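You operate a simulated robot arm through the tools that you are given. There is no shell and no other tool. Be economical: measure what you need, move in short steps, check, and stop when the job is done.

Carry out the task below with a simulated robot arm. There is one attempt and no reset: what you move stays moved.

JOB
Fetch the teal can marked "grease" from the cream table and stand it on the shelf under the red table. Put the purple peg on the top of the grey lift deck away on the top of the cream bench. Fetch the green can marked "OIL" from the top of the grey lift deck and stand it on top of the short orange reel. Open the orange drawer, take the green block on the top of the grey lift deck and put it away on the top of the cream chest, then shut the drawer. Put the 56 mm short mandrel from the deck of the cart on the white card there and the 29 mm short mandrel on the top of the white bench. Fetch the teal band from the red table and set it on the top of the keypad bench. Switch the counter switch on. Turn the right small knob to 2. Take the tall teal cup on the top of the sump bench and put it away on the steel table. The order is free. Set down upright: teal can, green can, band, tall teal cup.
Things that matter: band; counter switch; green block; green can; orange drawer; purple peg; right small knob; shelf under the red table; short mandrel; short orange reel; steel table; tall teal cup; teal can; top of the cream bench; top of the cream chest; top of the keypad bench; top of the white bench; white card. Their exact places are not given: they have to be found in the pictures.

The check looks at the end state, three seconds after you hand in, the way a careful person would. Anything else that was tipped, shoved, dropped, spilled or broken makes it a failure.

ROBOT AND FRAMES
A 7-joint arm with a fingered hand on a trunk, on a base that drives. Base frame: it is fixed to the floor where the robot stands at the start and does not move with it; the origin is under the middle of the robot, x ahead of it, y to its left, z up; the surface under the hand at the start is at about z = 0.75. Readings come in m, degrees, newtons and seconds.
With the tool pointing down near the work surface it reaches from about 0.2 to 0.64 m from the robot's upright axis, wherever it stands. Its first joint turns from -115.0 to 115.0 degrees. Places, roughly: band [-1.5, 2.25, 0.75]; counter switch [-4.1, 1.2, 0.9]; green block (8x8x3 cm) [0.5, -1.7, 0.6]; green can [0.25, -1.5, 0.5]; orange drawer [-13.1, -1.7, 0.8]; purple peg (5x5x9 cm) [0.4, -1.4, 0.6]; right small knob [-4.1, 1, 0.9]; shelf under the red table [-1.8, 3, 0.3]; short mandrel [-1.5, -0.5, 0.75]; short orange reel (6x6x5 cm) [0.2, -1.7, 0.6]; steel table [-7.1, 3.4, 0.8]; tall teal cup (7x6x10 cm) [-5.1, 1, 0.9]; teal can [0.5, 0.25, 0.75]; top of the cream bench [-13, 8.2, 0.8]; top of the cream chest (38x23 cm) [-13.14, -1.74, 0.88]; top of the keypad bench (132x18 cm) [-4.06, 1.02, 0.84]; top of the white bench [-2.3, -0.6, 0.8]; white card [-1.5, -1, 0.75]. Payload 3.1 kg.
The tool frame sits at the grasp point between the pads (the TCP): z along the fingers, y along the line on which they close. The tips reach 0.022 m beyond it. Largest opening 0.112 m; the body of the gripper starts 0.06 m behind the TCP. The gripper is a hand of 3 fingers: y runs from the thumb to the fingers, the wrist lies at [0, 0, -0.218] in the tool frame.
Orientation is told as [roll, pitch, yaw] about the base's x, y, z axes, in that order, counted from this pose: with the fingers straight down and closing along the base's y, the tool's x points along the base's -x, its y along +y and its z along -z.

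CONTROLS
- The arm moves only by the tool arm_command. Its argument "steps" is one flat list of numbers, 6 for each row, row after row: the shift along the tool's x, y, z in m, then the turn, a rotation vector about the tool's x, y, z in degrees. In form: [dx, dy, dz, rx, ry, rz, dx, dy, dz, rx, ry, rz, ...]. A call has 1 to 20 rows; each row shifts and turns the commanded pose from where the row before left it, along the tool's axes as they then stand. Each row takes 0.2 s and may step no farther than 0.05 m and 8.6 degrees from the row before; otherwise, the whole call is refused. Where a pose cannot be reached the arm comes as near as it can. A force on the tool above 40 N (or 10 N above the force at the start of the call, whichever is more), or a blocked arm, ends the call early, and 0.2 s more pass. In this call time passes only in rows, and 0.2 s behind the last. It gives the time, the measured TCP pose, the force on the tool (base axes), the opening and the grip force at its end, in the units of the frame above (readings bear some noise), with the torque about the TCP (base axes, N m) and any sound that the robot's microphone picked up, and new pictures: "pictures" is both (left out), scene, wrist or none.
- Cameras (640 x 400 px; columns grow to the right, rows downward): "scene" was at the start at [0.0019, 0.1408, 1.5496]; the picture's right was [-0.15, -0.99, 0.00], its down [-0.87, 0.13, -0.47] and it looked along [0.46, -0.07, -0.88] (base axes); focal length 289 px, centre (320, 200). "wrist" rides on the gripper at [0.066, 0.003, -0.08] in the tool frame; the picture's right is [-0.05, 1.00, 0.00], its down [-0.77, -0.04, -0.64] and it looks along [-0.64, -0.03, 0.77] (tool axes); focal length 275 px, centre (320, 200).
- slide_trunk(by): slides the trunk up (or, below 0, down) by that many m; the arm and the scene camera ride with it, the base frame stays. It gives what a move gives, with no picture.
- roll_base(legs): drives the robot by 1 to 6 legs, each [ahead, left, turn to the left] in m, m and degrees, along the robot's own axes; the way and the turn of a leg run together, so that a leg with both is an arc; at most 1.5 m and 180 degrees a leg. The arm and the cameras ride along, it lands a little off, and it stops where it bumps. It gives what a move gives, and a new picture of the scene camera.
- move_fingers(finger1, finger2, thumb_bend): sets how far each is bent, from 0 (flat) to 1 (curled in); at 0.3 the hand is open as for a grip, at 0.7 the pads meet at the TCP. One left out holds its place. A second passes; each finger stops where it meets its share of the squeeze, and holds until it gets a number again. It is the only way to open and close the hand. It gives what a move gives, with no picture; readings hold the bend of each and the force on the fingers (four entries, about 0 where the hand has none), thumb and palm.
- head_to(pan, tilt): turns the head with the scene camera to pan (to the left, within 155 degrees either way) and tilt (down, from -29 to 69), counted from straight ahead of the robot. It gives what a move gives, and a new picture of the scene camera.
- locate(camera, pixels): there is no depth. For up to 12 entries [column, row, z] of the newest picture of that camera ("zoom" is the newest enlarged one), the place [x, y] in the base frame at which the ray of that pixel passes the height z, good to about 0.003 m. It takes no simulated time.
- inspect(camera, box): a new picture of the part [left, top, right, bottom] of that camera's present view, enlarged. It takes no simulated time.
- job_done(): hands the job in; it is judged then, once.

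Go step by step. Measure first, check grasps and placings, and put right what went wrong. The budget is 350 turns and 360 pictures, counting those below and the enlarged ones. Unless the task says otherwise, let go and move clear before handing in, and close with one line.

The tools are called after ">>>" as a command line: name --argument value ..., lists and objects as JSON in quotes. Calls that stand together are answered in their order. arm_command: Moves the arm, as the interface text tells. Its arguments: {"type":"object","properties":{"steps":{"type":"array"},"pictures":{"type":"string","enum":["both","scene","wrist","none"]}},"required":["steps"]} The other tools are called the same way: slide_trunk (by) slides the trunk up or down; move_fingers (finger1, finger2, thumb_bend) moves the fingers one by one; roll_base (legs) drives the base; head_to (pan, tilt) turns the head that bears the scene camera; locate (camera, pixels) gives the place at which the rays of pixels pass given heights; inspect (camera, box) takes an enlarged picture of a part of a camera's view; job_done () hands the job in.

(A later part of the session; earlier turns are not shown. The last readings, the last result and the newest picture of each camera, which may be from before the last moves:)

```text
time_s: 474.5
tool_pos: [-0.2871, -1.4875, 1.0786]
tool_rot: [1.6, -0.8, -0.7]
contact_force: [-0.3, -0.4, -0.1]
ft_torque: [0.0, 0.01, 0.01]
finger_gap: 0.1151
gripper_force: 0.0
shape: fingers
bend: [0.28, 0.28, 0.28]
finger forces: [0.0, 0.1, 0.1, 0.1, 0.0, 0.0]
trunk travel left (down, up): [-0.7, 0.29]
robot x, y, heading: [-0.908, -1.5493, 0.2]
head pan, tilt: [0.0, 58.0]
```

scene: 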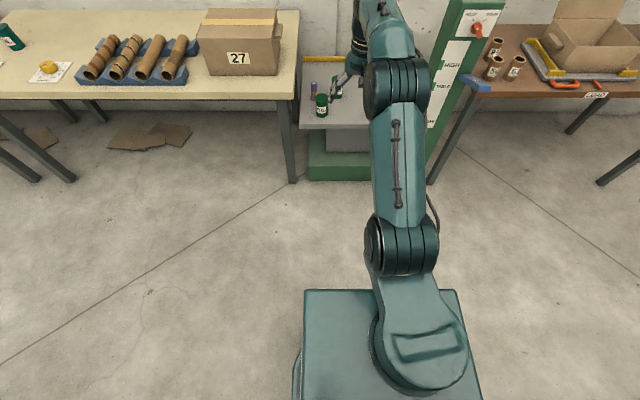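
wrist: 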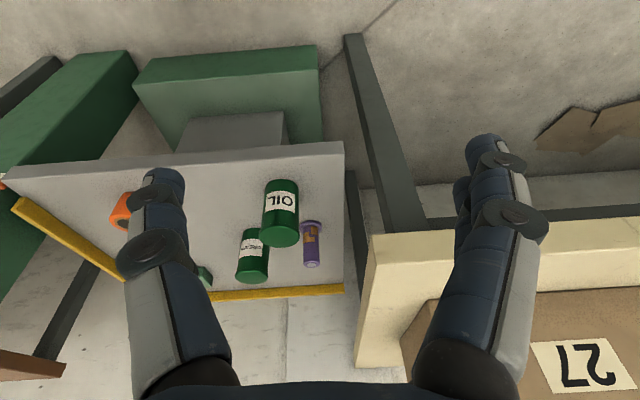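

Level again with the elbow up. Now drive in and lower the trunk over the OIL can.

>>> roll_base --legs '[[0.58, 0, 0]]'

>>> slide_trunk --by -0.3

>>> arm_command --steps '[0, 0.03, 0, 1.6, 0.8, 0.7, 0, 0.03, 0, 0, 0, 0, 0, 0.025, 0, 0, 0, 0]' --pictures "both"

```text
time_s: 477.8
tool_pos: [0.2799, -1.4863, 1.0792]
tool_rot: [1.7, -1.1, -0.7]
contact_force: [0.4, -0.2, 0.4]
ft_torque: [-0.01, 0.05, 0.02]
finger_gap: 0.1152
gripper_force: 0.0
shape: fingers
bend: [0.28, 0.28, 0.28]
finger forces: [0.0, 0.0, 0.1, 0.1, 0.0, 0.0]
trunk travel left (down, up): [-0.7, 0.29]
robot x, y, heading: [-0.3379, -1.5495, 0.3]
head pan, tilt: [0.0, 58.0]
```

scene: 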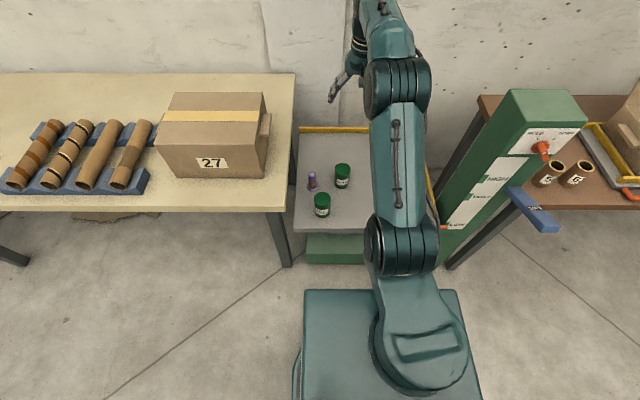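

```text
time_s: 480.8
tool_pos: [0.2806, -1.4858, 0.778]
tool_rot: [1.7, -1.1, -0.7]
contact_force: [-0.6, 0.6, -0.5]
ft_torque: [0.02, -0.01, -0.01]
finger_gap: 0.1152
gripper_force: 0.1
shape: fingers
bend: [0.28, 0.28, 0.28]
finger forces: [0.0, 0.0, 0.0, 0.1, 0.0, 0.1]
trunk travel left (down, up): [-0.4, 0.59]
robot x, y, heading: [-0.3361, -1.5491, 0.5]
head pan, tilt: [0.0, 58.0]
```

```text
time_s: 481.6
tool_pos: [0.276, -1.4019, 0.7819]
tool_rot: [0.1, -0.3, -1.3]
contact_force: [1.1, -0.7, 0.0]
ft_torque: [0.0, 0.01, 0.0]
finger_gap: 0.1152
gripper_force: 0.0
shape: fingers
bend: [0.28, 0.28, 0.28]
finger forces: [0.0, 0.1, 0.0, 0.0, 0.0, 0.0]
out of reach, approached as far as the arm can: row 3
trunk travel left (down, up): [-0.4, 0.59]
robot x, y, heading: [-0.3346, -1.5479, 0.2]
head pan, tilt: [0.0, 58.0]
```

scene: 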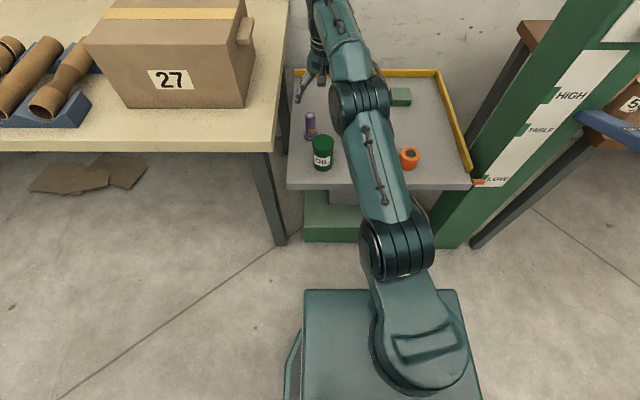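
wrist: 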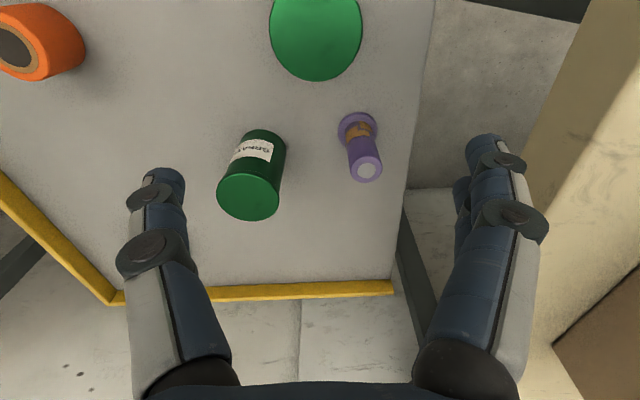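

>>> locate --camera "wrist" --pixels '[[316, 34, 0.59], [316, 34, 0.6], [365, 166, 0.59], [356, 118, 0.5], [42, 45, 0.55]]'

>>> locate --camera "scene" --pixels '[[322, 170, 0.5], [322, 143, 0.59], [409, 168, 0.5], [409, 155, 0.55]]'

```text
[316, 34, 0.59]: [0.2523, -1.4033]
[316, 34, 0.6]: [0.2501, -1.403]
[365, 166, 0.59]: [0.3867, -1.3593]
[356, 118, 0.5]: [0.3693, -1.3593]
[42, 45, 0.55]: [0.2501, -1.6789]
```

```text
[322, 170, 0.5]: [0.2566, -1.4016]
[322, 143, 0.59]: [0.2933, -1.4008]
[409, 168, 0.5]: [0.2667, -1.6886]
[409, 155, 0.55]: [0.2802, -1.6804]
```

Wrist and scene rays intersect at a deck height of ≈0.55: OIL can (0.238,−1.402), reel (0.24,−1.68) with top ≈0.60. Moving over the can and descending.

>>> arm_command --steps '[0.038, 0, 0, 0, 0, 1.3, 0, 0, 0.04, 0, 0, 0, 0, 0, 0.03, 0, 0, 0]' --pictures "wrist"

```text
time_s: 482.4
tool_pos: [0.2394, -1.4023, 0.712]
tool_rot: [0.2, -0.3, -2.5]
contact_force: [-0.2, 0.1, -0.3]
ft_torque: [0.01, -0.01, -0.03]
finger_gap: 0.1153
gripper_force: 0.0
shape: fingers
bend: [0.28, 0.28, 0.28]
finger forces: [0.0, 0.0, 0.1, 0.1, 0.1, 0.1]
trunk travel left (down, up): [-0.4, 0.59]
robot x, y, heading: [-0.3353, -1.546, 0.0]
head pan, tilt: [0.0, 58.0]
```

wrist: 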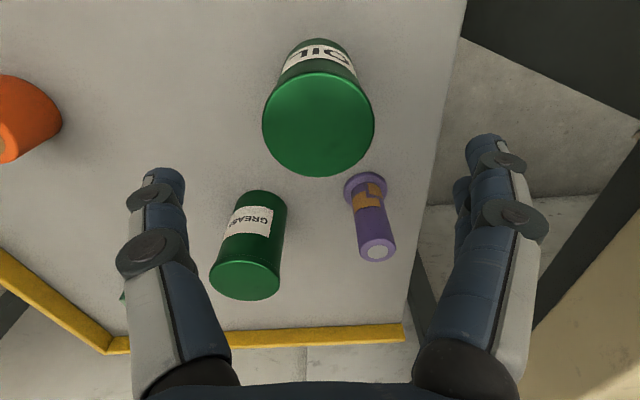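

>>> arm_command --steps '[0, 0, 0.04, 0, 0, 0, 0, 0, 0.035, 0, 0, 0, 0, 0, 0.02, 0, 0, 0]' --pictures "none"

>>> move_fingers --finger1 0.8 --finger2 0.8 --thumb_bend 0.8

>>> arm_command --steps '[0, 0, -0.03, 0, 0, 0, 0, 0, -0.04, 0, 0, 0, 0, 0, -0.03, 0, 0, 0]' --pictures "both"

```text
time_s: 483.2
tool_pos: [0.2393, -1.4017, 0.6154]
tool_rot: [0.1, -0.3, -2.6]
contact_force: [0.3, -0.6, -0.5]
ft_torque: [0.03, 0.02, 0.02]
finger_gap: 0.1151
gripper_force: 0.1
shape: fingers
bend: [0.28, 0.28, 0.28]
finger forces: [0.0, 0.1, 0.1, 0.0, 0.1, 0.1]
trunk travel left (down, up): [-0.4, 0.59]
robot x, y, heading: [-0.34, -1.5444, 0.3]
head pan, tilt: [0.0, 58.0]
```

```text
time_s: 484.2
tool_pos: [0.2397, -1.4016, 0.6145]
tool_rot: [0.1, -0.2, -2.6]
contact_force: [-0.2, 0.5, -0.9]
ft_torque: [0.02, -0.02, 0.03]
finger_gap: 0.054
gripper_force: 17.0
shape: fingers
bend: [0.51, 0.51, 0.56]
finger forces: [8.3, 8.6, 0.0, 0.0, 17.1, 0.0]
trunk travel left (down, up): [-0.4, 0.59]
robot x, y, heading: [-0.3374, -1.5475, 0.1]
head pan, tilt: [0.0, 58.0]
```

```text
time_s: 485.0
tool_pos: [0.2393, -1.4039, 0.7139]
tool_rot: [0.1, -0.3, -2.6]
contact_force: [-0.4, 0.0, -1.9]
ft_torque: [0.02, 0.03, -0.02]
finger_gap: 0.0541
gripper_force: 16.6
shape: fingers
bend: [0.51, 0.51, 0.56]
finger forces: [8.2, 8.7, 0.0, 0.1, 17.0, 0.1]
trunk travel left (down, up): [-0.4, 0.59]
robot x, y, heading: [-0.3354, -1.5504, 0.5]
head pan, tilt: [0.0, 58.0]
```

scene: 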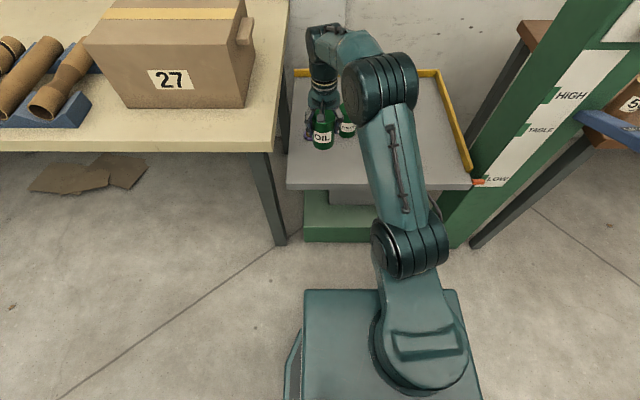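
wrist: 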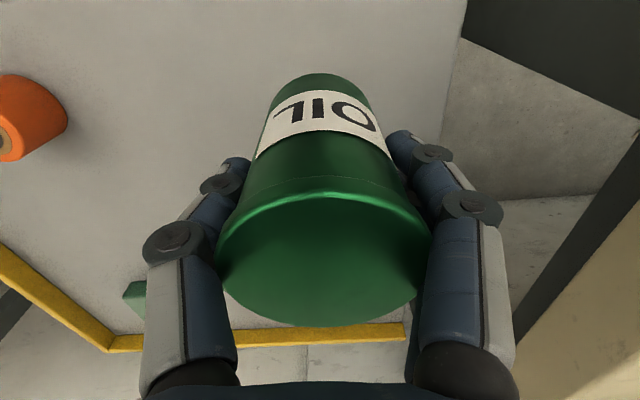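

Can held. Moving it across above the reel.

>>> arm_command --steps '[-0.002, -0.04, 0, 0, 0, 0, -0.002, -0.04, 0, 0, 0, 0, -0.002, -0.04, 0, 0, 0, 0, -0.002, -0.04, 0, 0, 0, 0, -0.002, -0.04, 0, 0, 0, 0, 0, -0.04, 0, 0, 0, 0, 0, -0.036, 0, 0, 0, 0]' --pictures "both"

>>> inspect --camera "scene" --box '[340, 80, 480, 200]'

```text
time_s: 486.6
tool_pos: [0.2395, -1.6773, 0.7129]
tool_rot: [0.1, -0.3, -2.6]
contact_force: [0.5, -0.2, -3.0]
ft_torque: [-0.05, -0.01, 0.0]
finger_gap: 0.054
gripper_force: 16.8
shape: fingers
bend: [0.51, 0.51, 0.56]
finger forces: [8.4, 8.7, 0.0, 0.0, 17.0, 0.0]
trunk travel left (down, up): [-0.4, 0.59]
robot x, y, heading: [-0.3399, -1.5472, -0.0]
head pan, tilt: [0.0, 58.0]
```

scene: 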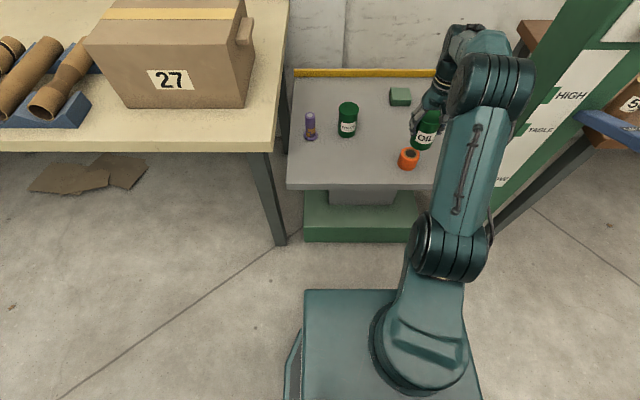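
wrist: 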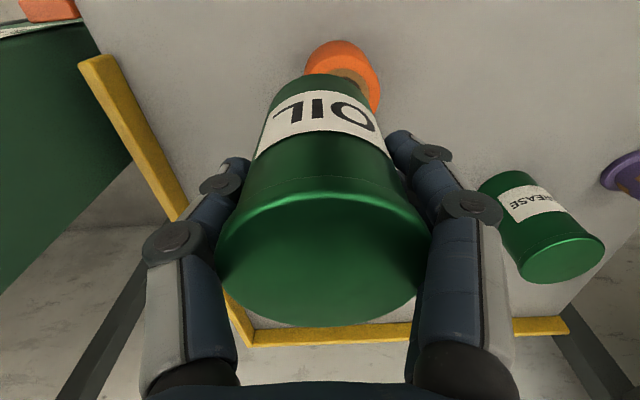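

```text
3.33 times, centred on (410, 140) of scene
```

zoom: 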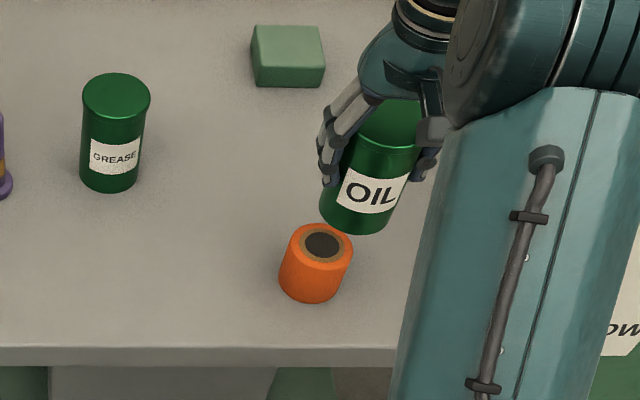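

>>> locate --camera "wrist" --pixels '[[343, 80, 0.6], [305, 75, 0.6], [381, 85, 0.6], [343, 41, 0.55], [335, 41, 0.55], [322, 76, 0.65]]'

>>> locate --camera "zoom" --pixels '[[322, 243, 0.6], [310, 301, 0.55], [322, 243, 0.59], [310, 301, 0.54], [288, 245, 0.6], [354, 245, 0.6], [358, 219, 0.65], [358, 219, 0.64]]'

```text
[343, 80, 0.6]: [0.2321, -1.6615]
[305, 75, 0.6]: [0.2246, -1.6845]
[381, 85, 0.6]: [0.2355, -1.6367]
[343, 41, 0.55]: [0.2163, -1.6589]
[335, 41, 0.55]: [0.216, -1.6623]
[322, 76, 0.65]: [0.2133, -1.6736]
```

```text
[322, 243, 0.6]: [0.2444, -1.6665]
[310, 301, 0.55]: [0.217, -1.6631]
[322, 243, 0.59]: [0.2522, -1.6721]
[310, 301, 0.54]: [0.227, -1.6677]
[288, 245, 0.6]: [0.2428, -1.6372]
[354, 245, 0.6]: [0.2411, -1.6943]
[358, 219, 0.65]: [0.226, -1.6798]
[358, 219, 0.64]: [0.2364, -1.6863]
```

Refined: reel axis (0.245,−1.664), top z≈0.60. Correcting by (+6, +14 mm), then lowering slowly.

>>> arm_command --steps '[-0.006, 0.014, 0, 0, 0, 0, 0, 0, 0.02, 0, 0, 0, 0, 0, 0.012, 0, 0, 0]' --pictures "wrist"

>>> inspect --camera "scene" --box '[340, 80, 480, 200]'

```text
time_s: 487.4
tool_pos: [0.2439, -1.6632, 0.6813]
tool_rot: [0.1, -0.3, -2.6]
contact_force: [0.3, 0.9, -1.8]
ft_torque: [-0.02, 0.02, 0.0]
finger_gap: 0.0539
gripper_force: 17.0
shape: fingers
bend: [0.51, 0.51, 0.56]
finger forces: [8.2, 8.7, 0.1, 0.1, 16.9, 0.0]
trunk travel left (down, up): [-0.4, 0.59]
robot x, y, heading: [-0.3364, -1.5498, 0.4]
head pan, tilt: [0.0, 58.0]
```

wrist: 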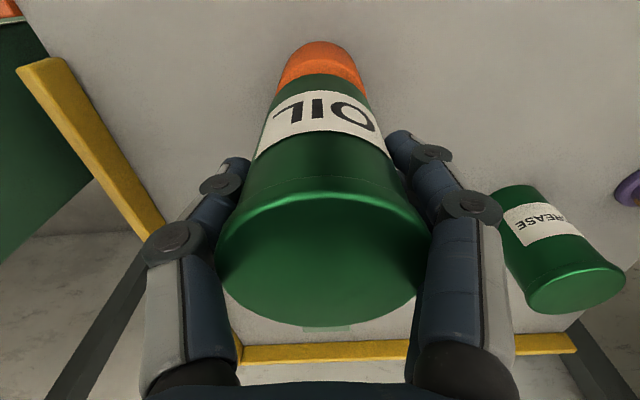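

```text
3.33 times, centred on (410, 140) of scene
```

zoom: 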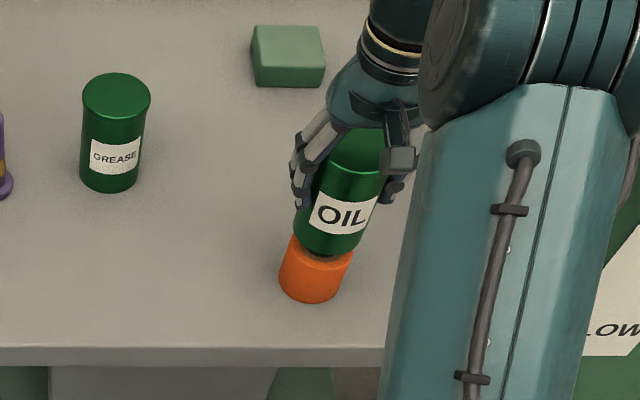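

Aligned well over the reel. Lowering in 4 mm steps.

>>> arm_command --steps '[0, 0, 0.006, 0, 0, 0, 0, 0, 0.005, 0, 0, 0]' --pictures "none"

>>> arm_command --steps '[0, 0, 0.004, 0, 0, 0]' --pictures "none"

>>> arm_command --steps '[0, 0, 0.003, 0, 0, 0]' --pictures "none"

```text
time_s: 488.0
tool_pos: [0.2451, -1.6642, 0.6704]
tool_rot: [0.1, -0.4, -2.5]
contact_force: [0.8, -1.0, -3.2]
ft_torque: [0.02, -0.01, 0.0]
finger_gap: 0.0538
gripper_force: 16.7
shape: fingers
bend: [0.51, 0.51, 0.56]
finger forces: [8.2, 8.8, 0.0, 0.0, 16.9, 0.0]
trunk travel left (down, up): [-0.4, 0.59]
robot x, y, heading: [-0.3379, -1.5437, 0.2]
head pan, tilt: [0.0, 58.0]
```

```text
time_s: 488.4
tool_pos: [0.246, -1.6635, 0.6671]
tool_rot: [0.1, -0.2, -2.6]
contact_force: [0.5, -0.2, -2.3]
ft_torque: [-0.03, 0.02, -0.02]
finger_gap: 0.0539
gripper_force: 16.5
shape: fingers
bend: [0.51, 0.51, 0.56]
finger forces: [8.3, 8.8, 0.0, 0.1, 16.9, 0.0]
trunk travel left (down, up): [-0.4, 0.59]
robot x, y, heading: [-0.3362, -1.5476, 0.2]
head pan, tilt: [0.0, 58.0]
```

```text
time_s: 488.8
tool_pos: [0.2444, -1.6652, 0.6658]
tool_rot: [0.0, -0.5, -2.6]
contact_force: [-0.3, -0.5, 4.7]
ft_torque: [0.13, -0.02, -0.02]
finger_gap: 0.0539
gripper_force: 17.4
shape: fingers
bend: [0.52, 0.51, 0.56]
finger forces: [8.5, 9.1, 0.0, 0.0, 17.5, 0.0]
trunk travel left (down, up): [-0.4, 0.59]
robot x, y, heading: [-0.3404, -1.5493, 0.0]
head pan, tilt: [0.0, 58.0]
```

Contact on the reel (4.7 N). Releasing and lifting straight up.

>>> move_fingers --finger1 0.4 --finger2 0.4 --thumb_bend 0.4

>>> move_fingers --finger1 0.28 --finger2 0.28 --thumb_bend 0.28

>>> arm_command --steps '[0, 0, -0.02, 0, 0, 0, 0, 0, -0.04, 0, 0, 0, 0, 0, -0.04, 0, 0, 0, 0, 0, -0.04, 0, 0, 0]' --pictures "both"

>>> inspect --camera "scene" --box '[340, 80, 480, 200]'

```text
time_s: 489.8
tool_pos: [0.2442, -1.6636, 0.6634]
tool_rot: [0.1, -0.2, -2.7]
contact_force: [-0.3, -0.3, 0.2]
ft_torque: [0.02, 0.01, 0.0]
finger_gap: 0.0831
gripper_force: 0.1
shape: fingers
bend: [0.4, 0.4, 0.4]
finger forces: [0.0, 0.0, 0.1, 0.1, 0.0, 0.0]
trunk travel left (down, up): [-0.4, 0.59]
robot x, y, heading: [-0.3366, -1.5481, 0.1]
head pan, tilt: [0.0, 58.0]
```

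```text
time_s: 490.8
tool_pos: [0.2446, -1.6646, 0.6639]
tool_rot: [0.1, -0.3, -2.6]
contact_force: [0.2, 0.0, -1.0]
ft_torque: [0.05, -0.01, -0.01]
finger_gap: 0.1148
gripper_force: 0.0
shape: fingers
bend: [0.28, 0.28, 0.28]
finger forces: [0.0, 0.0, 0.0, 0.0, 0.0, 0.0]
trunk travel left (down, up): [-0.4, 0.59]
robot x, y, heading: [-0.3388, -1.5467, 0.1]
head pan, tilt: [0.0, 58.0]
```

```text
time_s: 491.8
tool_pos: [0.2427, -1.6649, 0.8046]
tool_rot: [0.1, -0.2, -2.6]
contact_force: [-0.4, -0.2, 0.2]
ft_torque: [0.0, -0.01, -0.02]
finger_gap: 0.1147
gripper_force: 0.0
shape: fingers
bend: [0.28, 0.28, 0.28]
finger forces: [0.0, 0.0, 0.0, 0.0, 0.0, 0.0]
trunk travel left (down, up): [-0.4, 0.59]
robot x, y, heading: [-0.3369, -1.547, 0.1]
head pan, tilt: [0.0, 58.0]
```

scene: 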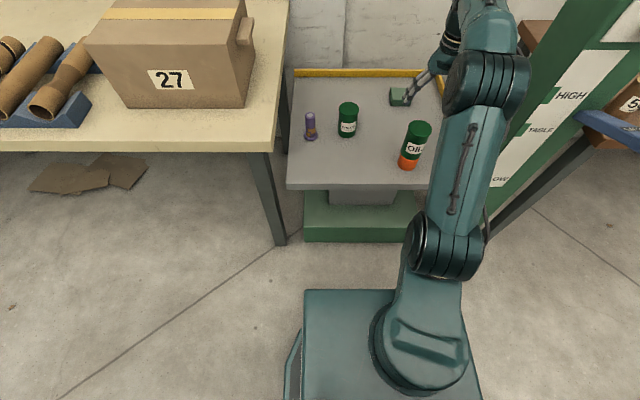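
wrist: 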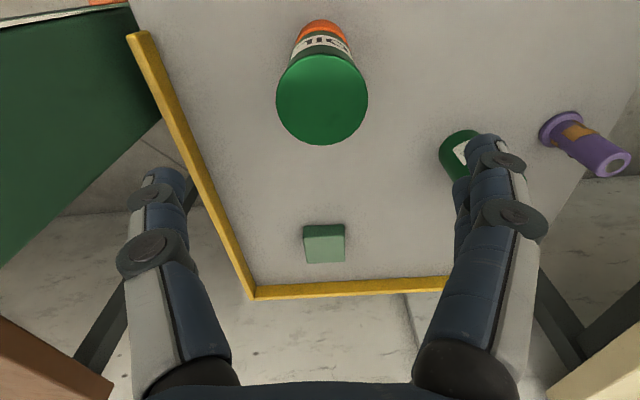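

```text
3.33 times, centred on (410, 140) of scene
```

zoom: 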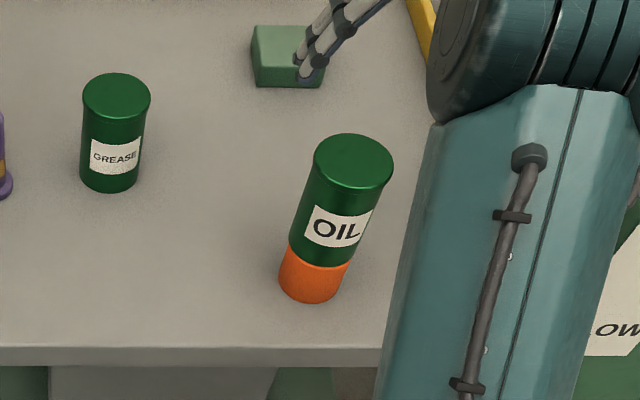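

The OIL can stands squarely on the reel. Next the green block; I'll measure it and the free floor distance to the lift base.

>>> locate --camera "scene" --pixels '[[304, 243, 0], [414, 243, 0], [304, 303, 0.9], [289, 190, 0.55], [440, 188, 0.55]]'

>>> locate --camera "wrist" --pixels '[[323, 244, 0.58], [304, 226, 0.58], [343, 224, 0.58], [306, 263, 0.58], [345, 260, 0.58], [586, 167, 0.64], [557, 130, 0.55], [458, 152, 0.64]]'

>>> inspect --camera "wrist" --box '[240, 180, 400, 280]'

```text
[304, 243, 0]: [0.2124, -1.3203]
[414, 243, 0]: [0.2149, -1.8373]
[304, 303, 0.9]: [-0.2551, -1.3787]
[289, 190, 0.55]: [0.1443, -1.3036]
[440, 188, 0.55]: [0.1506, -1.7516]
```

```text
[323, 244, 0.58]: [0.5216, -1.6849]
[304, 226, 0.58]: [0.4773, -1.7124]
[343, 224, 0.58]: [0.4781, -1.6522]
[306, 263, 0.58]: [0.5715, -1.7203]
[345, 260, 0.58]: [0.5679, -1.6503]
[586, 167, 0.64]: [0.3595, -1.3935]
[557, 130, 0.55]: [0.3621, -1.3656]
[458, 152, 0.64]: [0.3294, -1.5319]
```

```text
4.00 times, centred on (320, 230) of wrist
```

zoom: 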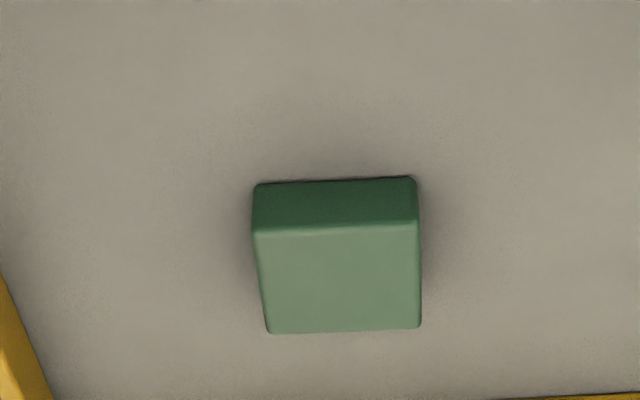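

>>> locate --camera "scene" --pixels '[[530, 95, 1.0], [530, 95, 1.1], [490, 260, 0.8], [515, 60, 1.0], [548, 60, 1.0], [560, 5, 1.2]]'

```text
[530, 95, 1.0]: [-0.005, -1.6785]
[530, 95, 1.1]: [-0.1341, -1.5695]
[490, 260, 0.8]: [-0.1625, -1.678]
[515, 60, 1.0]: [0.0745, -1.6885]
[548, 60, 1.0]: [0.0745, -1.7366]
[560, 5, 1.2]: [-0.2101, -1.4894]
```

Elbow clearance to the post is fine (~0.18 m). Driving 0.23 m forward and positioning over the block.

>>> roll_base --legs '[[0.23, 0, 0]]'

>>> arm_command --steps '[-0.03, -0.01, 0.02, 0, 0, 1.3, -0.03, -0.01, 0.02, 0, 0, 1.3]' --pictures "both"

```text
time_s: 493.5
tool_pos: [0.4768, -1.6621, 0.803]
tool_rot: [0.1, -0.3, -2.4]
contact_force: [0.4, -0.4, 0.2]
ft_torque: [-0.01, 0.0, -0.01]
finger_gap: 0.1148
gripper_force: 0.0
shape: fingers
bend: [0.28, 0.28, 0.28]
finger forces: [0.0, 0.1, 0.0, 0.1, 0.0, 0.0]
trunk travel left (down, up): [-0.4, 0.59]
robot x, y, heading: [-0.1032, -1.5406, 0.4]
head pan, tilt: [0.0, 58.0]
```

scene: 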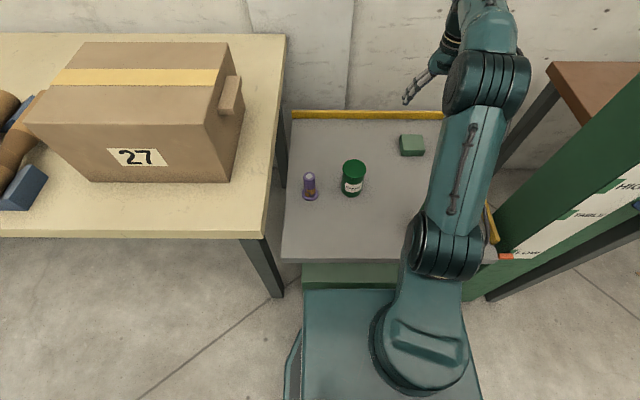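

```text
time_s: 494.1
tool_pos: [0.5176, -1.6785, 0.7655]
tool_rot: [0.2, -0.2, -4.7]
contact_force: [0.3, 0.0, 0.2]
ft_torque: [0.02, 0.01, -0.03]
finger_gap: 0.115
gripper_force: 0.1
shape: fingers
bend: [0.28, 0.28, 0.28]
finger forces: [0.0, 0.1, 0.0, 0.0, 0.1, 0.0]
out of reach, approached as far as the arm can: row 2
trunk travel left (down, up): [-0.4, 0.59]
robot x, y, heading: [-0.1054, -1.5472, 0.4]
head pan, tilt: [0.0, 58.0]
```

scene: 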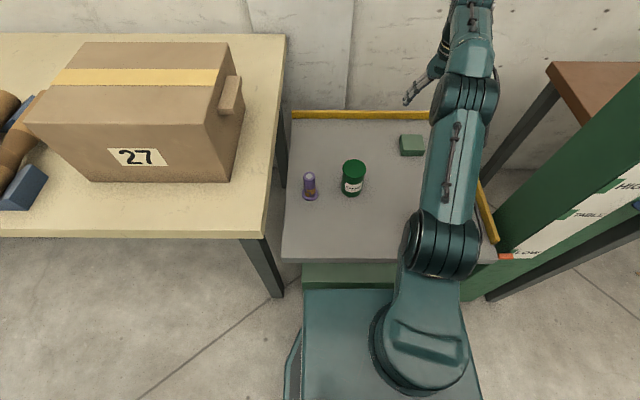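
wrist: 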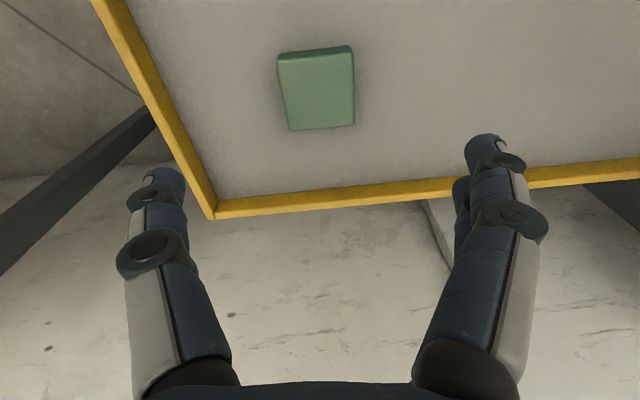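

>>> locate --camera "wrist" --pixels '[[318, 92, 0.58], [282, 62, 0.58], [352, 58, 0.58], [291, 130, 0.58], [354, 124, 0.58]]'

```text
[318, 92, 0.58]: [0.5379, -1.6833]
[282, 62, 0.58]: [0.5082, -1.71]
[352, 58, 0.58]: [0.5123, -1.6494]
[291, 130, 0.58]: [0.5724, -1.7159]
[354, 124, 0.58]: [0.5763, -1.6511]
```

Block centre (0.542,−1.682), aligned with my yaw. I'll tilt 15° to gain reach, partly close to an 83 mm gap, and descend around it.

>>> move_fingers --finger1 0.38 --finger2 0.38 --thumb_bend 0.38

>>> arm_command --steps '[0, 0, 0, 0, -7.5, 0, 0, 0, 0, 0, -7.5, 0, 0.005, -0.0015, 0.04, 0, 0, 0, 0.005, 0, 0.04, 0, 0, 0]' --pictures "both"

```text
time_s: 495.1
tool_pos: [0.5177, -1.6779, 0.7648]
tool_rot: [0.1, -0.3, -4.8]
contact_force: [-0.2, -0.1, 0.0]
ft_torque: [-0.03, -0.02, 0.02]
finger_gap: 0.09
gripper_force: 0.0
shape: fingers
bend: [0.38, 0.38, 0.38]
finger forces: [0.1, 0.1, 0.0, 0.0, 0.0, 0.1]
trunk travel left (down, up): [-0.4, 0.59]
robot x, y, heading: [-0.1051, -1.5459, 0.3]
head pan, tilt: [0.0, 58.0]
```

```text
time_s: 496.1
tool_pos: [0.5293, -1.6837, 0.685]
tool_rot: [0.1, -15.3, -5.1]
contact_force: [-0.9, 0.1, 0.7]
ft_torque: [0.0, 0.0, -0.01]
finger_gap: 0.0898
gripper_force: 0.1
shape: fingers
bend: [0.38, 0.38, 0.38]
finger forces: [0.1, 0.0, 0.0, 0.1, 0.0, 0.1]
trunk travel left (down, up): [-0.4, 0.59]
robot x, y, heading: [-0.1074, -1.5473, 0.5]
head pan, tilt: [0.0, 58.0]
```

scene: 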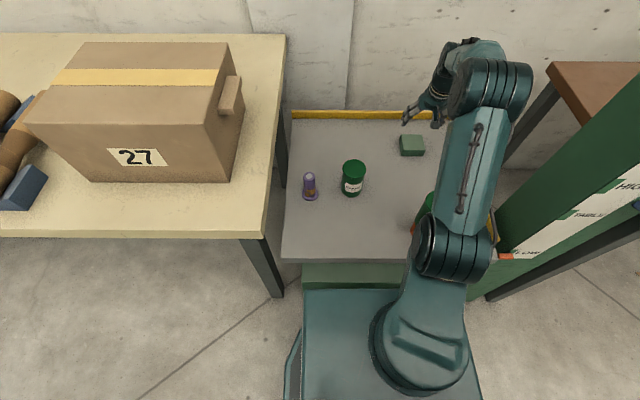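
wrist: 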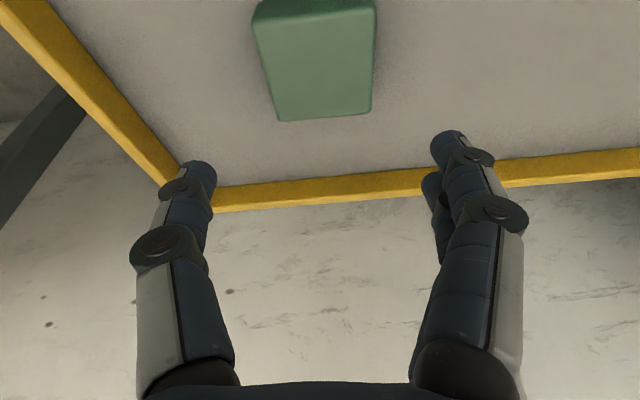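

>>> locate --camera "wrist" --pixels '[[318, 65, 0.58], [262, 24, 0.58], [375, 12, 0.58], [279, 121, 0.58], [372, 112, 0.58]]'

```text
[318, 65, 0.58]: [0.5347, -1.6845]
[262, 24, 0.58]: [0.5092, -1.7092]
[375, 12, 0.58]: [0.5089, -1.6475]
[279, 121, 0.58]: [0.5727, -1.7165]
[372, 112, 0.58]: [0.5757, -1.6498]
```

>>> arm_command --steps '[0.005, 0.0025, 0.04, 0, 0, 0, 0.004, 0, 0.03, 0, 0, 0, 0.001, 0, 0.01, 0, 0, 0]' --pictures "wrist"

>>> move_fingers --finger1 0.75 --finger2 0.75 --thumb_bend 0.75

>>> inspect --camera "wrist" --box '[0, 0, 640, 400]'

```text
time_s: 496.9
tool_pos: [0.5393, -1.6812, 0.6066]
tool_rot: [0.2, -15.2, -5.0]
contact_force: [-1.1, -0.1, 0.7]
ft_torque: [-0.02, 0.0, -0.01]
finger_gap: 0.0899
gripper_force: 0.1
shape: fingers
bend: [0.38, 0.38, 0.38]
finger forces: [0.1, 0.0, 0.0, 0.0, 0.0, 0.1]
trunk travel left (down, up): [-0.4, 0.59]
robot x, y, heading: [-0.1048, -1.5484, 0.4]
head pan, tilt: [0.0, 58.0]
```

wrist: 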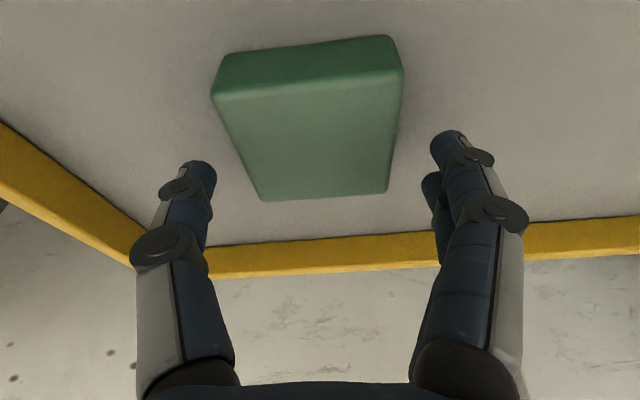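

```text
time_s: 497.9
tool_pos: [0.5386, -1.6814, 0.6056]
tool_rot: [0.3, -15.2, -5.2]
contact_force: [-1.6, -1.9, 0.3]
ft_torque: [0.11, 0.08, 0.07]
finger_gap: 0.0488
gripper_force: 12.4
shape: fingers
bend: [0.46, 0.75, 0.66]
finger forces: [13.7, 0.1, 0.0, 0.0, 11.6, 0.1]
trunk travel left (down, up): [-0.4, 0.59]
robot x, y, heading: [-0.1036, -1.544, 0.2]
head pan, tilt: [0.0, 58.0]
```

```text
1.00 times, centred on (320, 200) of wrist (not enlarged: the box is as wide or as high as the picture)
```

zoom: 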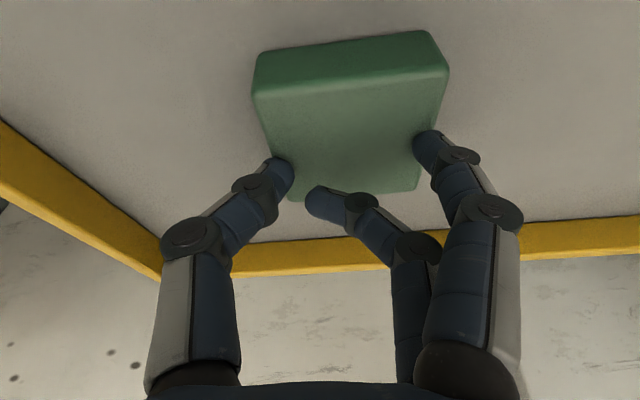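

One finger missed past the block's far edge. I'll reopen, shift 16 mm toward me and 10 mm left, go slightly lower, and regrip.

>>> move_fingers --finger1 0.36 --finger2 0.36 --thumb_bend 0.36

>>> arm_command --steps '[0.016, 0.011, 0.0, 0, 0, 0, 0.002, 0, 0.006, 0, 0, 0]' --pictures "wrist"

```text
time_s: 498.9
tool_pos: [0.5392, -1.6806, 0.6047]
tool_rot: [0.2, -15.3, -5.0]
contact_force: [0.6, 0.2, 0.0]
ft_torque: [-0.01, 0.01, 0.02]
finger_gap: 0.0943
gripper_force: 0.0
shape: fingers
bend: [0.36, 0.36, 0.36]
finger forces: [0.1, 0.0, 0.1, 0.0, 0.1, 0.1]
trunk travel left (down, up): [-0.4, 0.59]
robot x, y, heading: [-0.1026, -1.5491, 0.4]
head pan, tilt: [0.0, 58.0]
```

```text
time_s: 499.5
tool_pos: [0.5257, -1.6673, 0.5963]
tool_rot: [0.3, -15.2, -5.0]
contact_force: [-0.1, 0.0, -0.4]
ft_torque: [0.02, -0.01, -0.01]
finger_gap: 0.0942
gripper_force: 0.0
shape: fingers
bend: [0.36, 0.36, 0.36]
finger forces: [0.0, 0.1, 0.0, 0.1, 0.1, 0.0]
trunk travel left (down, up): [-0.4, 0.59]
robot x, y, heading: [-0.1036, -1.5489, 0.5]
head pan, tilt: [0.0, 58.0]
```

wrist: 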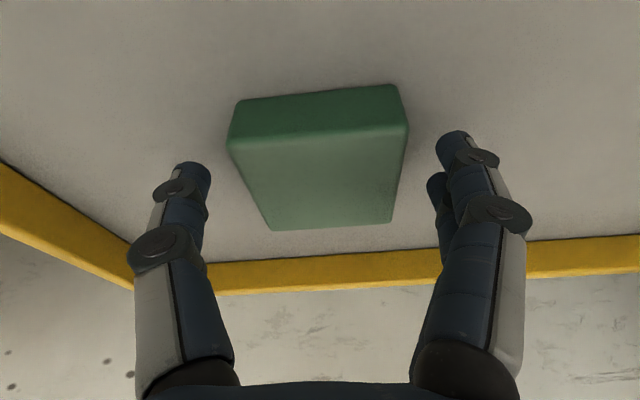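

>>> move_fingers --finger1 0.75 --finger2 0.75 --thumb_bend 0.75

>>> inspect --camera "wrist" --box '[0, 0, 640, 400]'

```text
time_s: 500.5
tool_pos: [0.524, -1.6683, 0.5955]
tool_rot: [0.1, -15.2, -5.0]
contact_force: [0.1, 1.8, 0.8]
ft_torque: [0.05, 0.04, 0.06]
finger_gap: 0.0638
gripper_force: 17.1
shape: fingers
bend: [0.48, 0.47, 0.53]
finger forces: [8.9, 8.8, 0.0, 0.0, 16.5, 0.0]
trunk travel left (down, up): [-0.4, 0.59]
robot x, y, heading: [-0.1021, -1.5489, 0.4]
head pan, tilt: [0.0, 58.0]
```

```text
1.00 times, centred on (320, 200) of wrist (not enlarged: the box is as wide or as high as the picture)
```

zoom: 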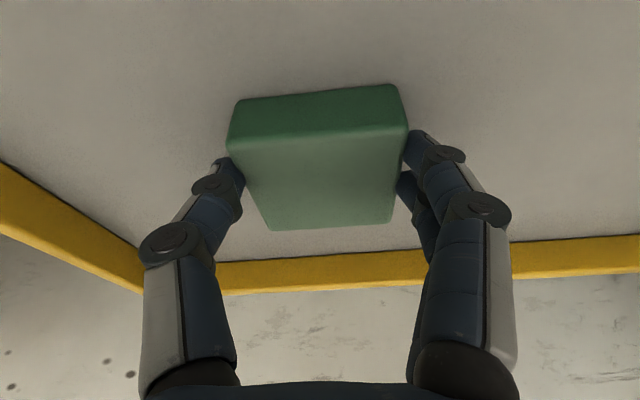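

Both fingers and thumb grip the block (gap 64 mm, 17 N). Lifting clear of the deck.

>>> arm_command --steps '[-0.005, 0, -0.02, 0, 0, 0, -0.01, 0, -0.039, 0, 0, 0, -0.01, 0, -0.039, 0, 0, 0, -0.01, 0, -0.039, 0, 0, 0]' --pictures "both"

>>> slide_trunk --by 0.3

>>> roll_base --legs '[[-0.6, 0, 0]]'

```text
time_s: 501.5
tool_pos: [0.5226, -1.669, 0.7365]
tool_rot: [0.0, -15.2, -5.1]
contact_force: [-0.4, 0.0, -4.0]
ft_torque: [-0.04, 0.11, 0.0]
finger_gap: 0.064
gripper_force: 16.5
shape: fingers
bend: [0.48, 0.47, 0.53]
finger forces: [8.4, 8.4, 0.1, 0.1, 16.8, 0.0]
trunk travel left (down, up): [-0.4, 0.59]
robot x, y, heading: [-0.1032, -1.5488, 0.6]
head pan, tilt: [0.0, 58.0]
```

scene: 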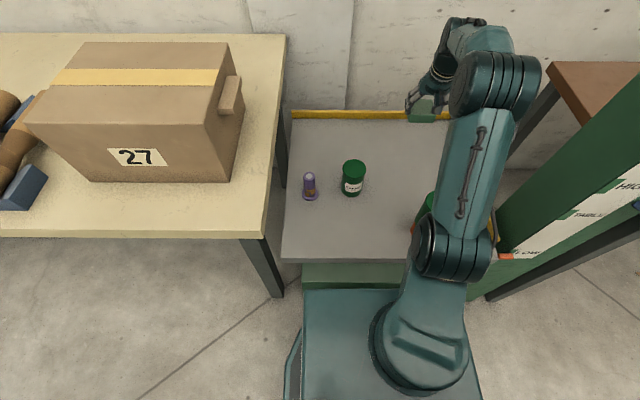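
wrist: 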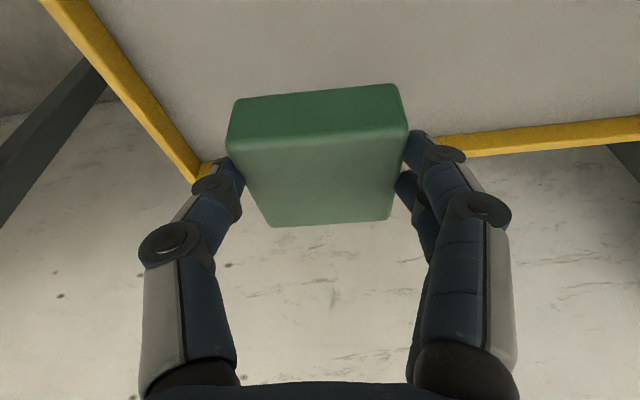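

```text
time_s: 504.5
tool_pos: [0.5228, -1.6684, 1.0355]
tool_rot: [0.2, -15.1, -5.0]
contact_force: [-0.1, -0.5, -3.7]
ft_torque: [-0.03, 0.06, -0.01]
finger_gap: 0.0637
gripper_force: 16.9
shape: fingers
bend: [0.48, 0.47, 0.53]
finger forces: [8.4, 8.2, 0.0, 0.0, 16.8, 0.0]
trunk travel left (down, up): [-0.7, 0.29]
robot x, y, heading: [-0.1059, -1.5491, 0.3]
head pan, tilt: [0.0, 58.0]
```

```text
time_s: 507.9
tool_pos: [-0.0719, -1.6744, 1.0371]
tool_rot: [0.1, -15.2, -5.4]
contact_force: [0.7, -0.3, -4.0]
ft_torque: [0.01, 0.09, -0.01]
finger_gap: 0.0639
gripper_force: 16.3
shape: fingers
bend: [0.48, 0.47, 0.53]
finger forces: [8.4, 8.3, 0.1, 0.0, 16.7, 0.0]
trunk travel left (down, up): [-0.7, 0.29]
robot x, y, heading: [-0.696, -1.55, 0.1]
head pan, tilt: [0.0, 58.0]
```

scene: 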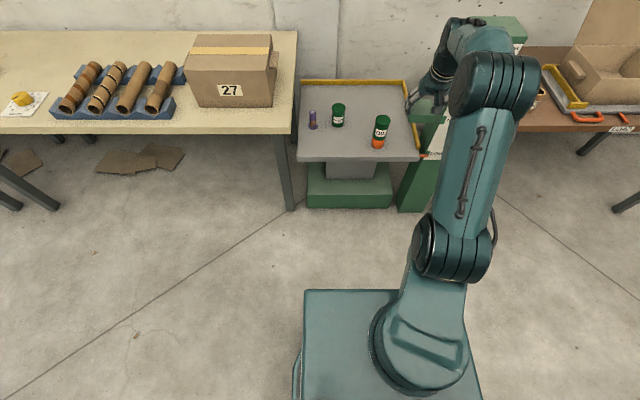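

Block held, the OIL can still on its reel. I'll strafe to open floor, turn to face −x and look down the hall.

>>> roll_base --legs '[[0, -0.85, 0], [-0.2, 0, -90], [0, 0, -90]]'

>>> head_to --pan 5 --tilt 14

>>> inspect --camera "scene" --box '[100, 80, 520, 280]'

```text
time_s: 520.0
tool_pos: [-1.4554, -2.1645, 1.0358]
tool_rot: [0.3, -15.1, 176.0]
contact_force: [0.9, 0.1, -4.6]
ft_torque: [-0.05, -0.07, -0.02]
finger_gap: 0.0637
gripper_force: 15.8
shape: fingers
bend: [0.48, 0.47, 0.53]
finger forces: [8.1, 8.2, 0.1, 0.0, 16.3, 0.0]
trunk travel left (down, up): [-0.7, 0.29]
robot x, y, heading: [-0.8265, -2.2717, -178.5]
head pan, tilt: [0.0, 58.0]
```

scene: 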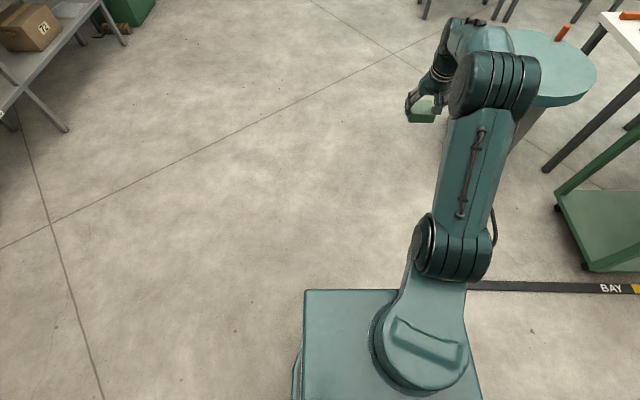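

```text
time_s: 521.1
tool_pos: [-1.4544, -2.1655, 1.0345]
tool_rot: [0.2, -15.2, 176.0]
contact_force: [-1.2, 0.5, -4.4]
ft_torque: [0.0, -0.09, 0.02]
finger_gap: 0.0639
gripper_force: 15.9
shape: fingers
bend: [0.48, 0.47, 0.53]
finger forces: [8.2, 8.2, 0.0, 0.0, 16.4, 0.0]
trunk travel left (down, up): [-0.7, 0.29]
robot x, y, heading: [-0.8272, -2.274, -178.6]
head pan, tilt: [5.0, 14.0]
```

scene: 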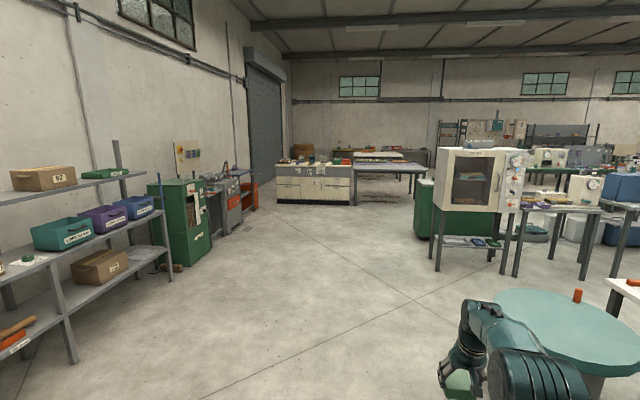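

```text
1.52 times, centred on (310, 180) of scene
```

zoom: 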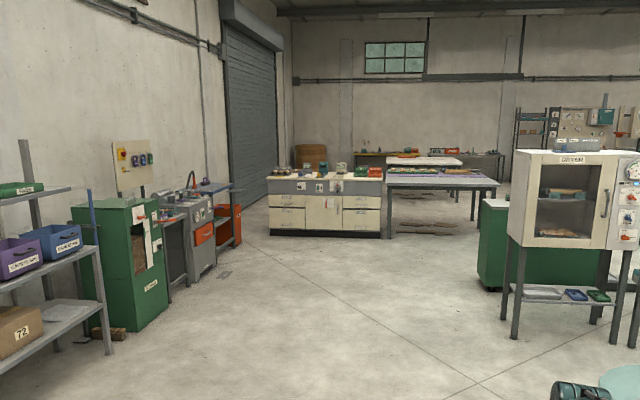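

>>> locate --camera "scene" --pixels '[[277, 202, 0], [350, 206, 0], [190, 268, 0], [415, 235, 0], [436, 270, 0], [165, 270, 0], [256, 211, 0]]'

>>> inspect --camera "scene" --box '[230, 130, 450, 220]'

```text
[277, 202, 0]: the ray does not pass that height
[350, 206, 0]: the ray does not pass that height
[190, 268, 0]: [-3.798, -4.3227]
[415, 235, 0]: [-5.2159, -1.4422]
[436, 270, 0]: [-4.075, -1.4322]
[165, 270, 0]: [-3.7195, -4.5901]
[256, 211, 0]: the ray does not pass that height
```

```text
2.91 times, centred on (340, 175) of scene
```

zoom: 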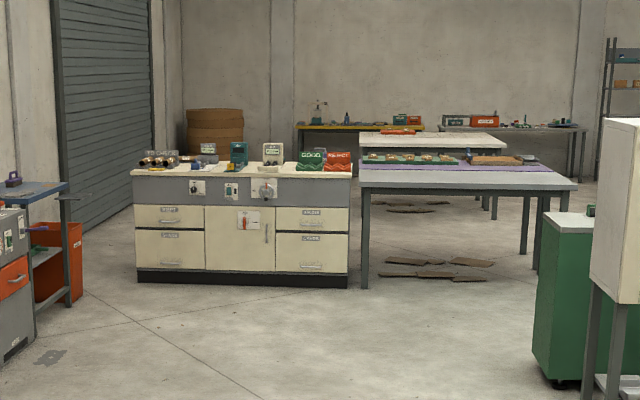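

>>> roll_base --legs '[[1.4, 0.2, -1.4], [1.4, 0, 0], [1.4, 0, 0]]'

>>> inspect --camera "scene" --box '[100, 100, 540, 300]'

```text
time_s: 541.4
tool_pos: [-5.6757, -2.3131, 1.0349]
tool_rot: [0.2, -15.3, 173.4]
contact_force: [-0.5, -0.3, -4.9]
ft_torque: [0.0, -0.07, 0.03]
finger_gap: 0.0637
gripper_force: 16.1
shape: fingers
bend: [0.48, 0.47, 0.53]
finger forces: [8.1, 8.3, 0.1, 0.0, 16.3, 0.1]
trunk travel left (down, up): [-0.7, 0.29]
robot x, y, heading: [-5.0529, -2.4473, 179.0]
head pan, tilt: [5.0, 14.0]
```

scene: 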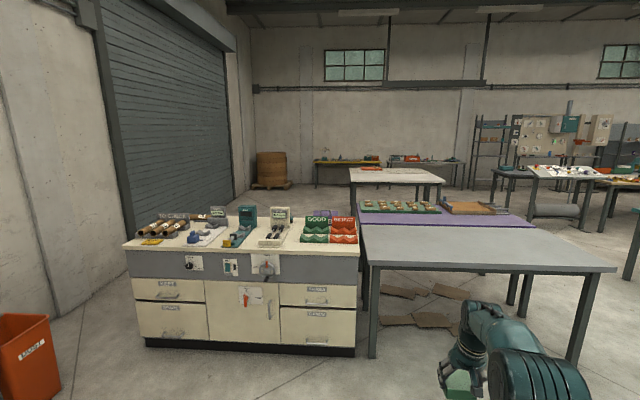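

```text
1.45 times, centred on (320, 200) of scene
```

zoom: 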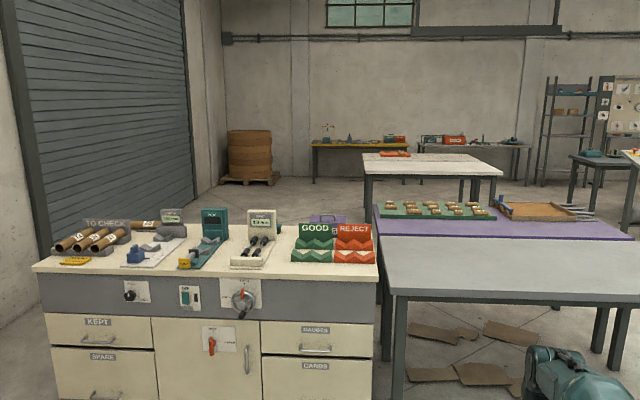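

>>> locate --camera "scene" --pixels '[[147, 347, 0], [354, 356, 0], [370, 360, 0], [20, 395, 0], [95, 300, 0], [615, 268, 0.8], [570, 362, 0], [375, 220, 0.8], [540, 226, 0.8], [290, 188, 0], [440, 185, 0.8]]'

>>> inspect --camera "scene" --box '[240, 120, 480, 220]'

```text
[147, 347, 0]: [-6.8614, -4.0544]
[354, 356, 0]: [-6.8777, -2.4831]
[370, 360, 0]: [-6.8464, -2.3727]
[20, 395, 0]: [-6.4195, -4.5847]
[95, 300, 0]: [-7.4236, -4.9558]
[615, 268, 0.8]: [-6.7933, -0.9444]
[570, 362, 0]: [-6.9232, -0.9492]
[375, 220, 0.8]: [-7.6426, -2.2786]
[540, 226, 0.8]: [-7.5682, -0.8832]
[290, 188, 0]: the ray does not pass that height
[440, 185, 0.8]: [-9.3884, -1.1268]
```

```text
2.67 times, centred on (360, 170) of scene
```

zoom: 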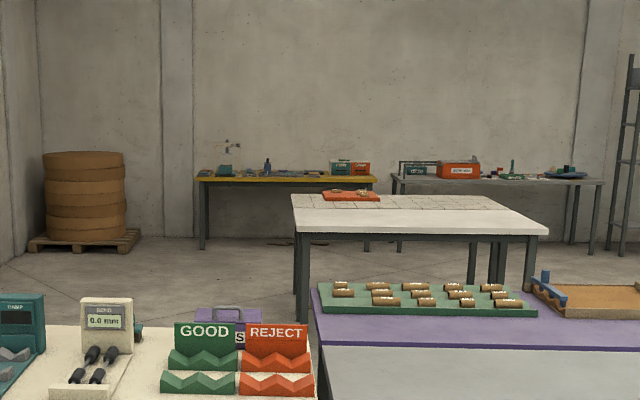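

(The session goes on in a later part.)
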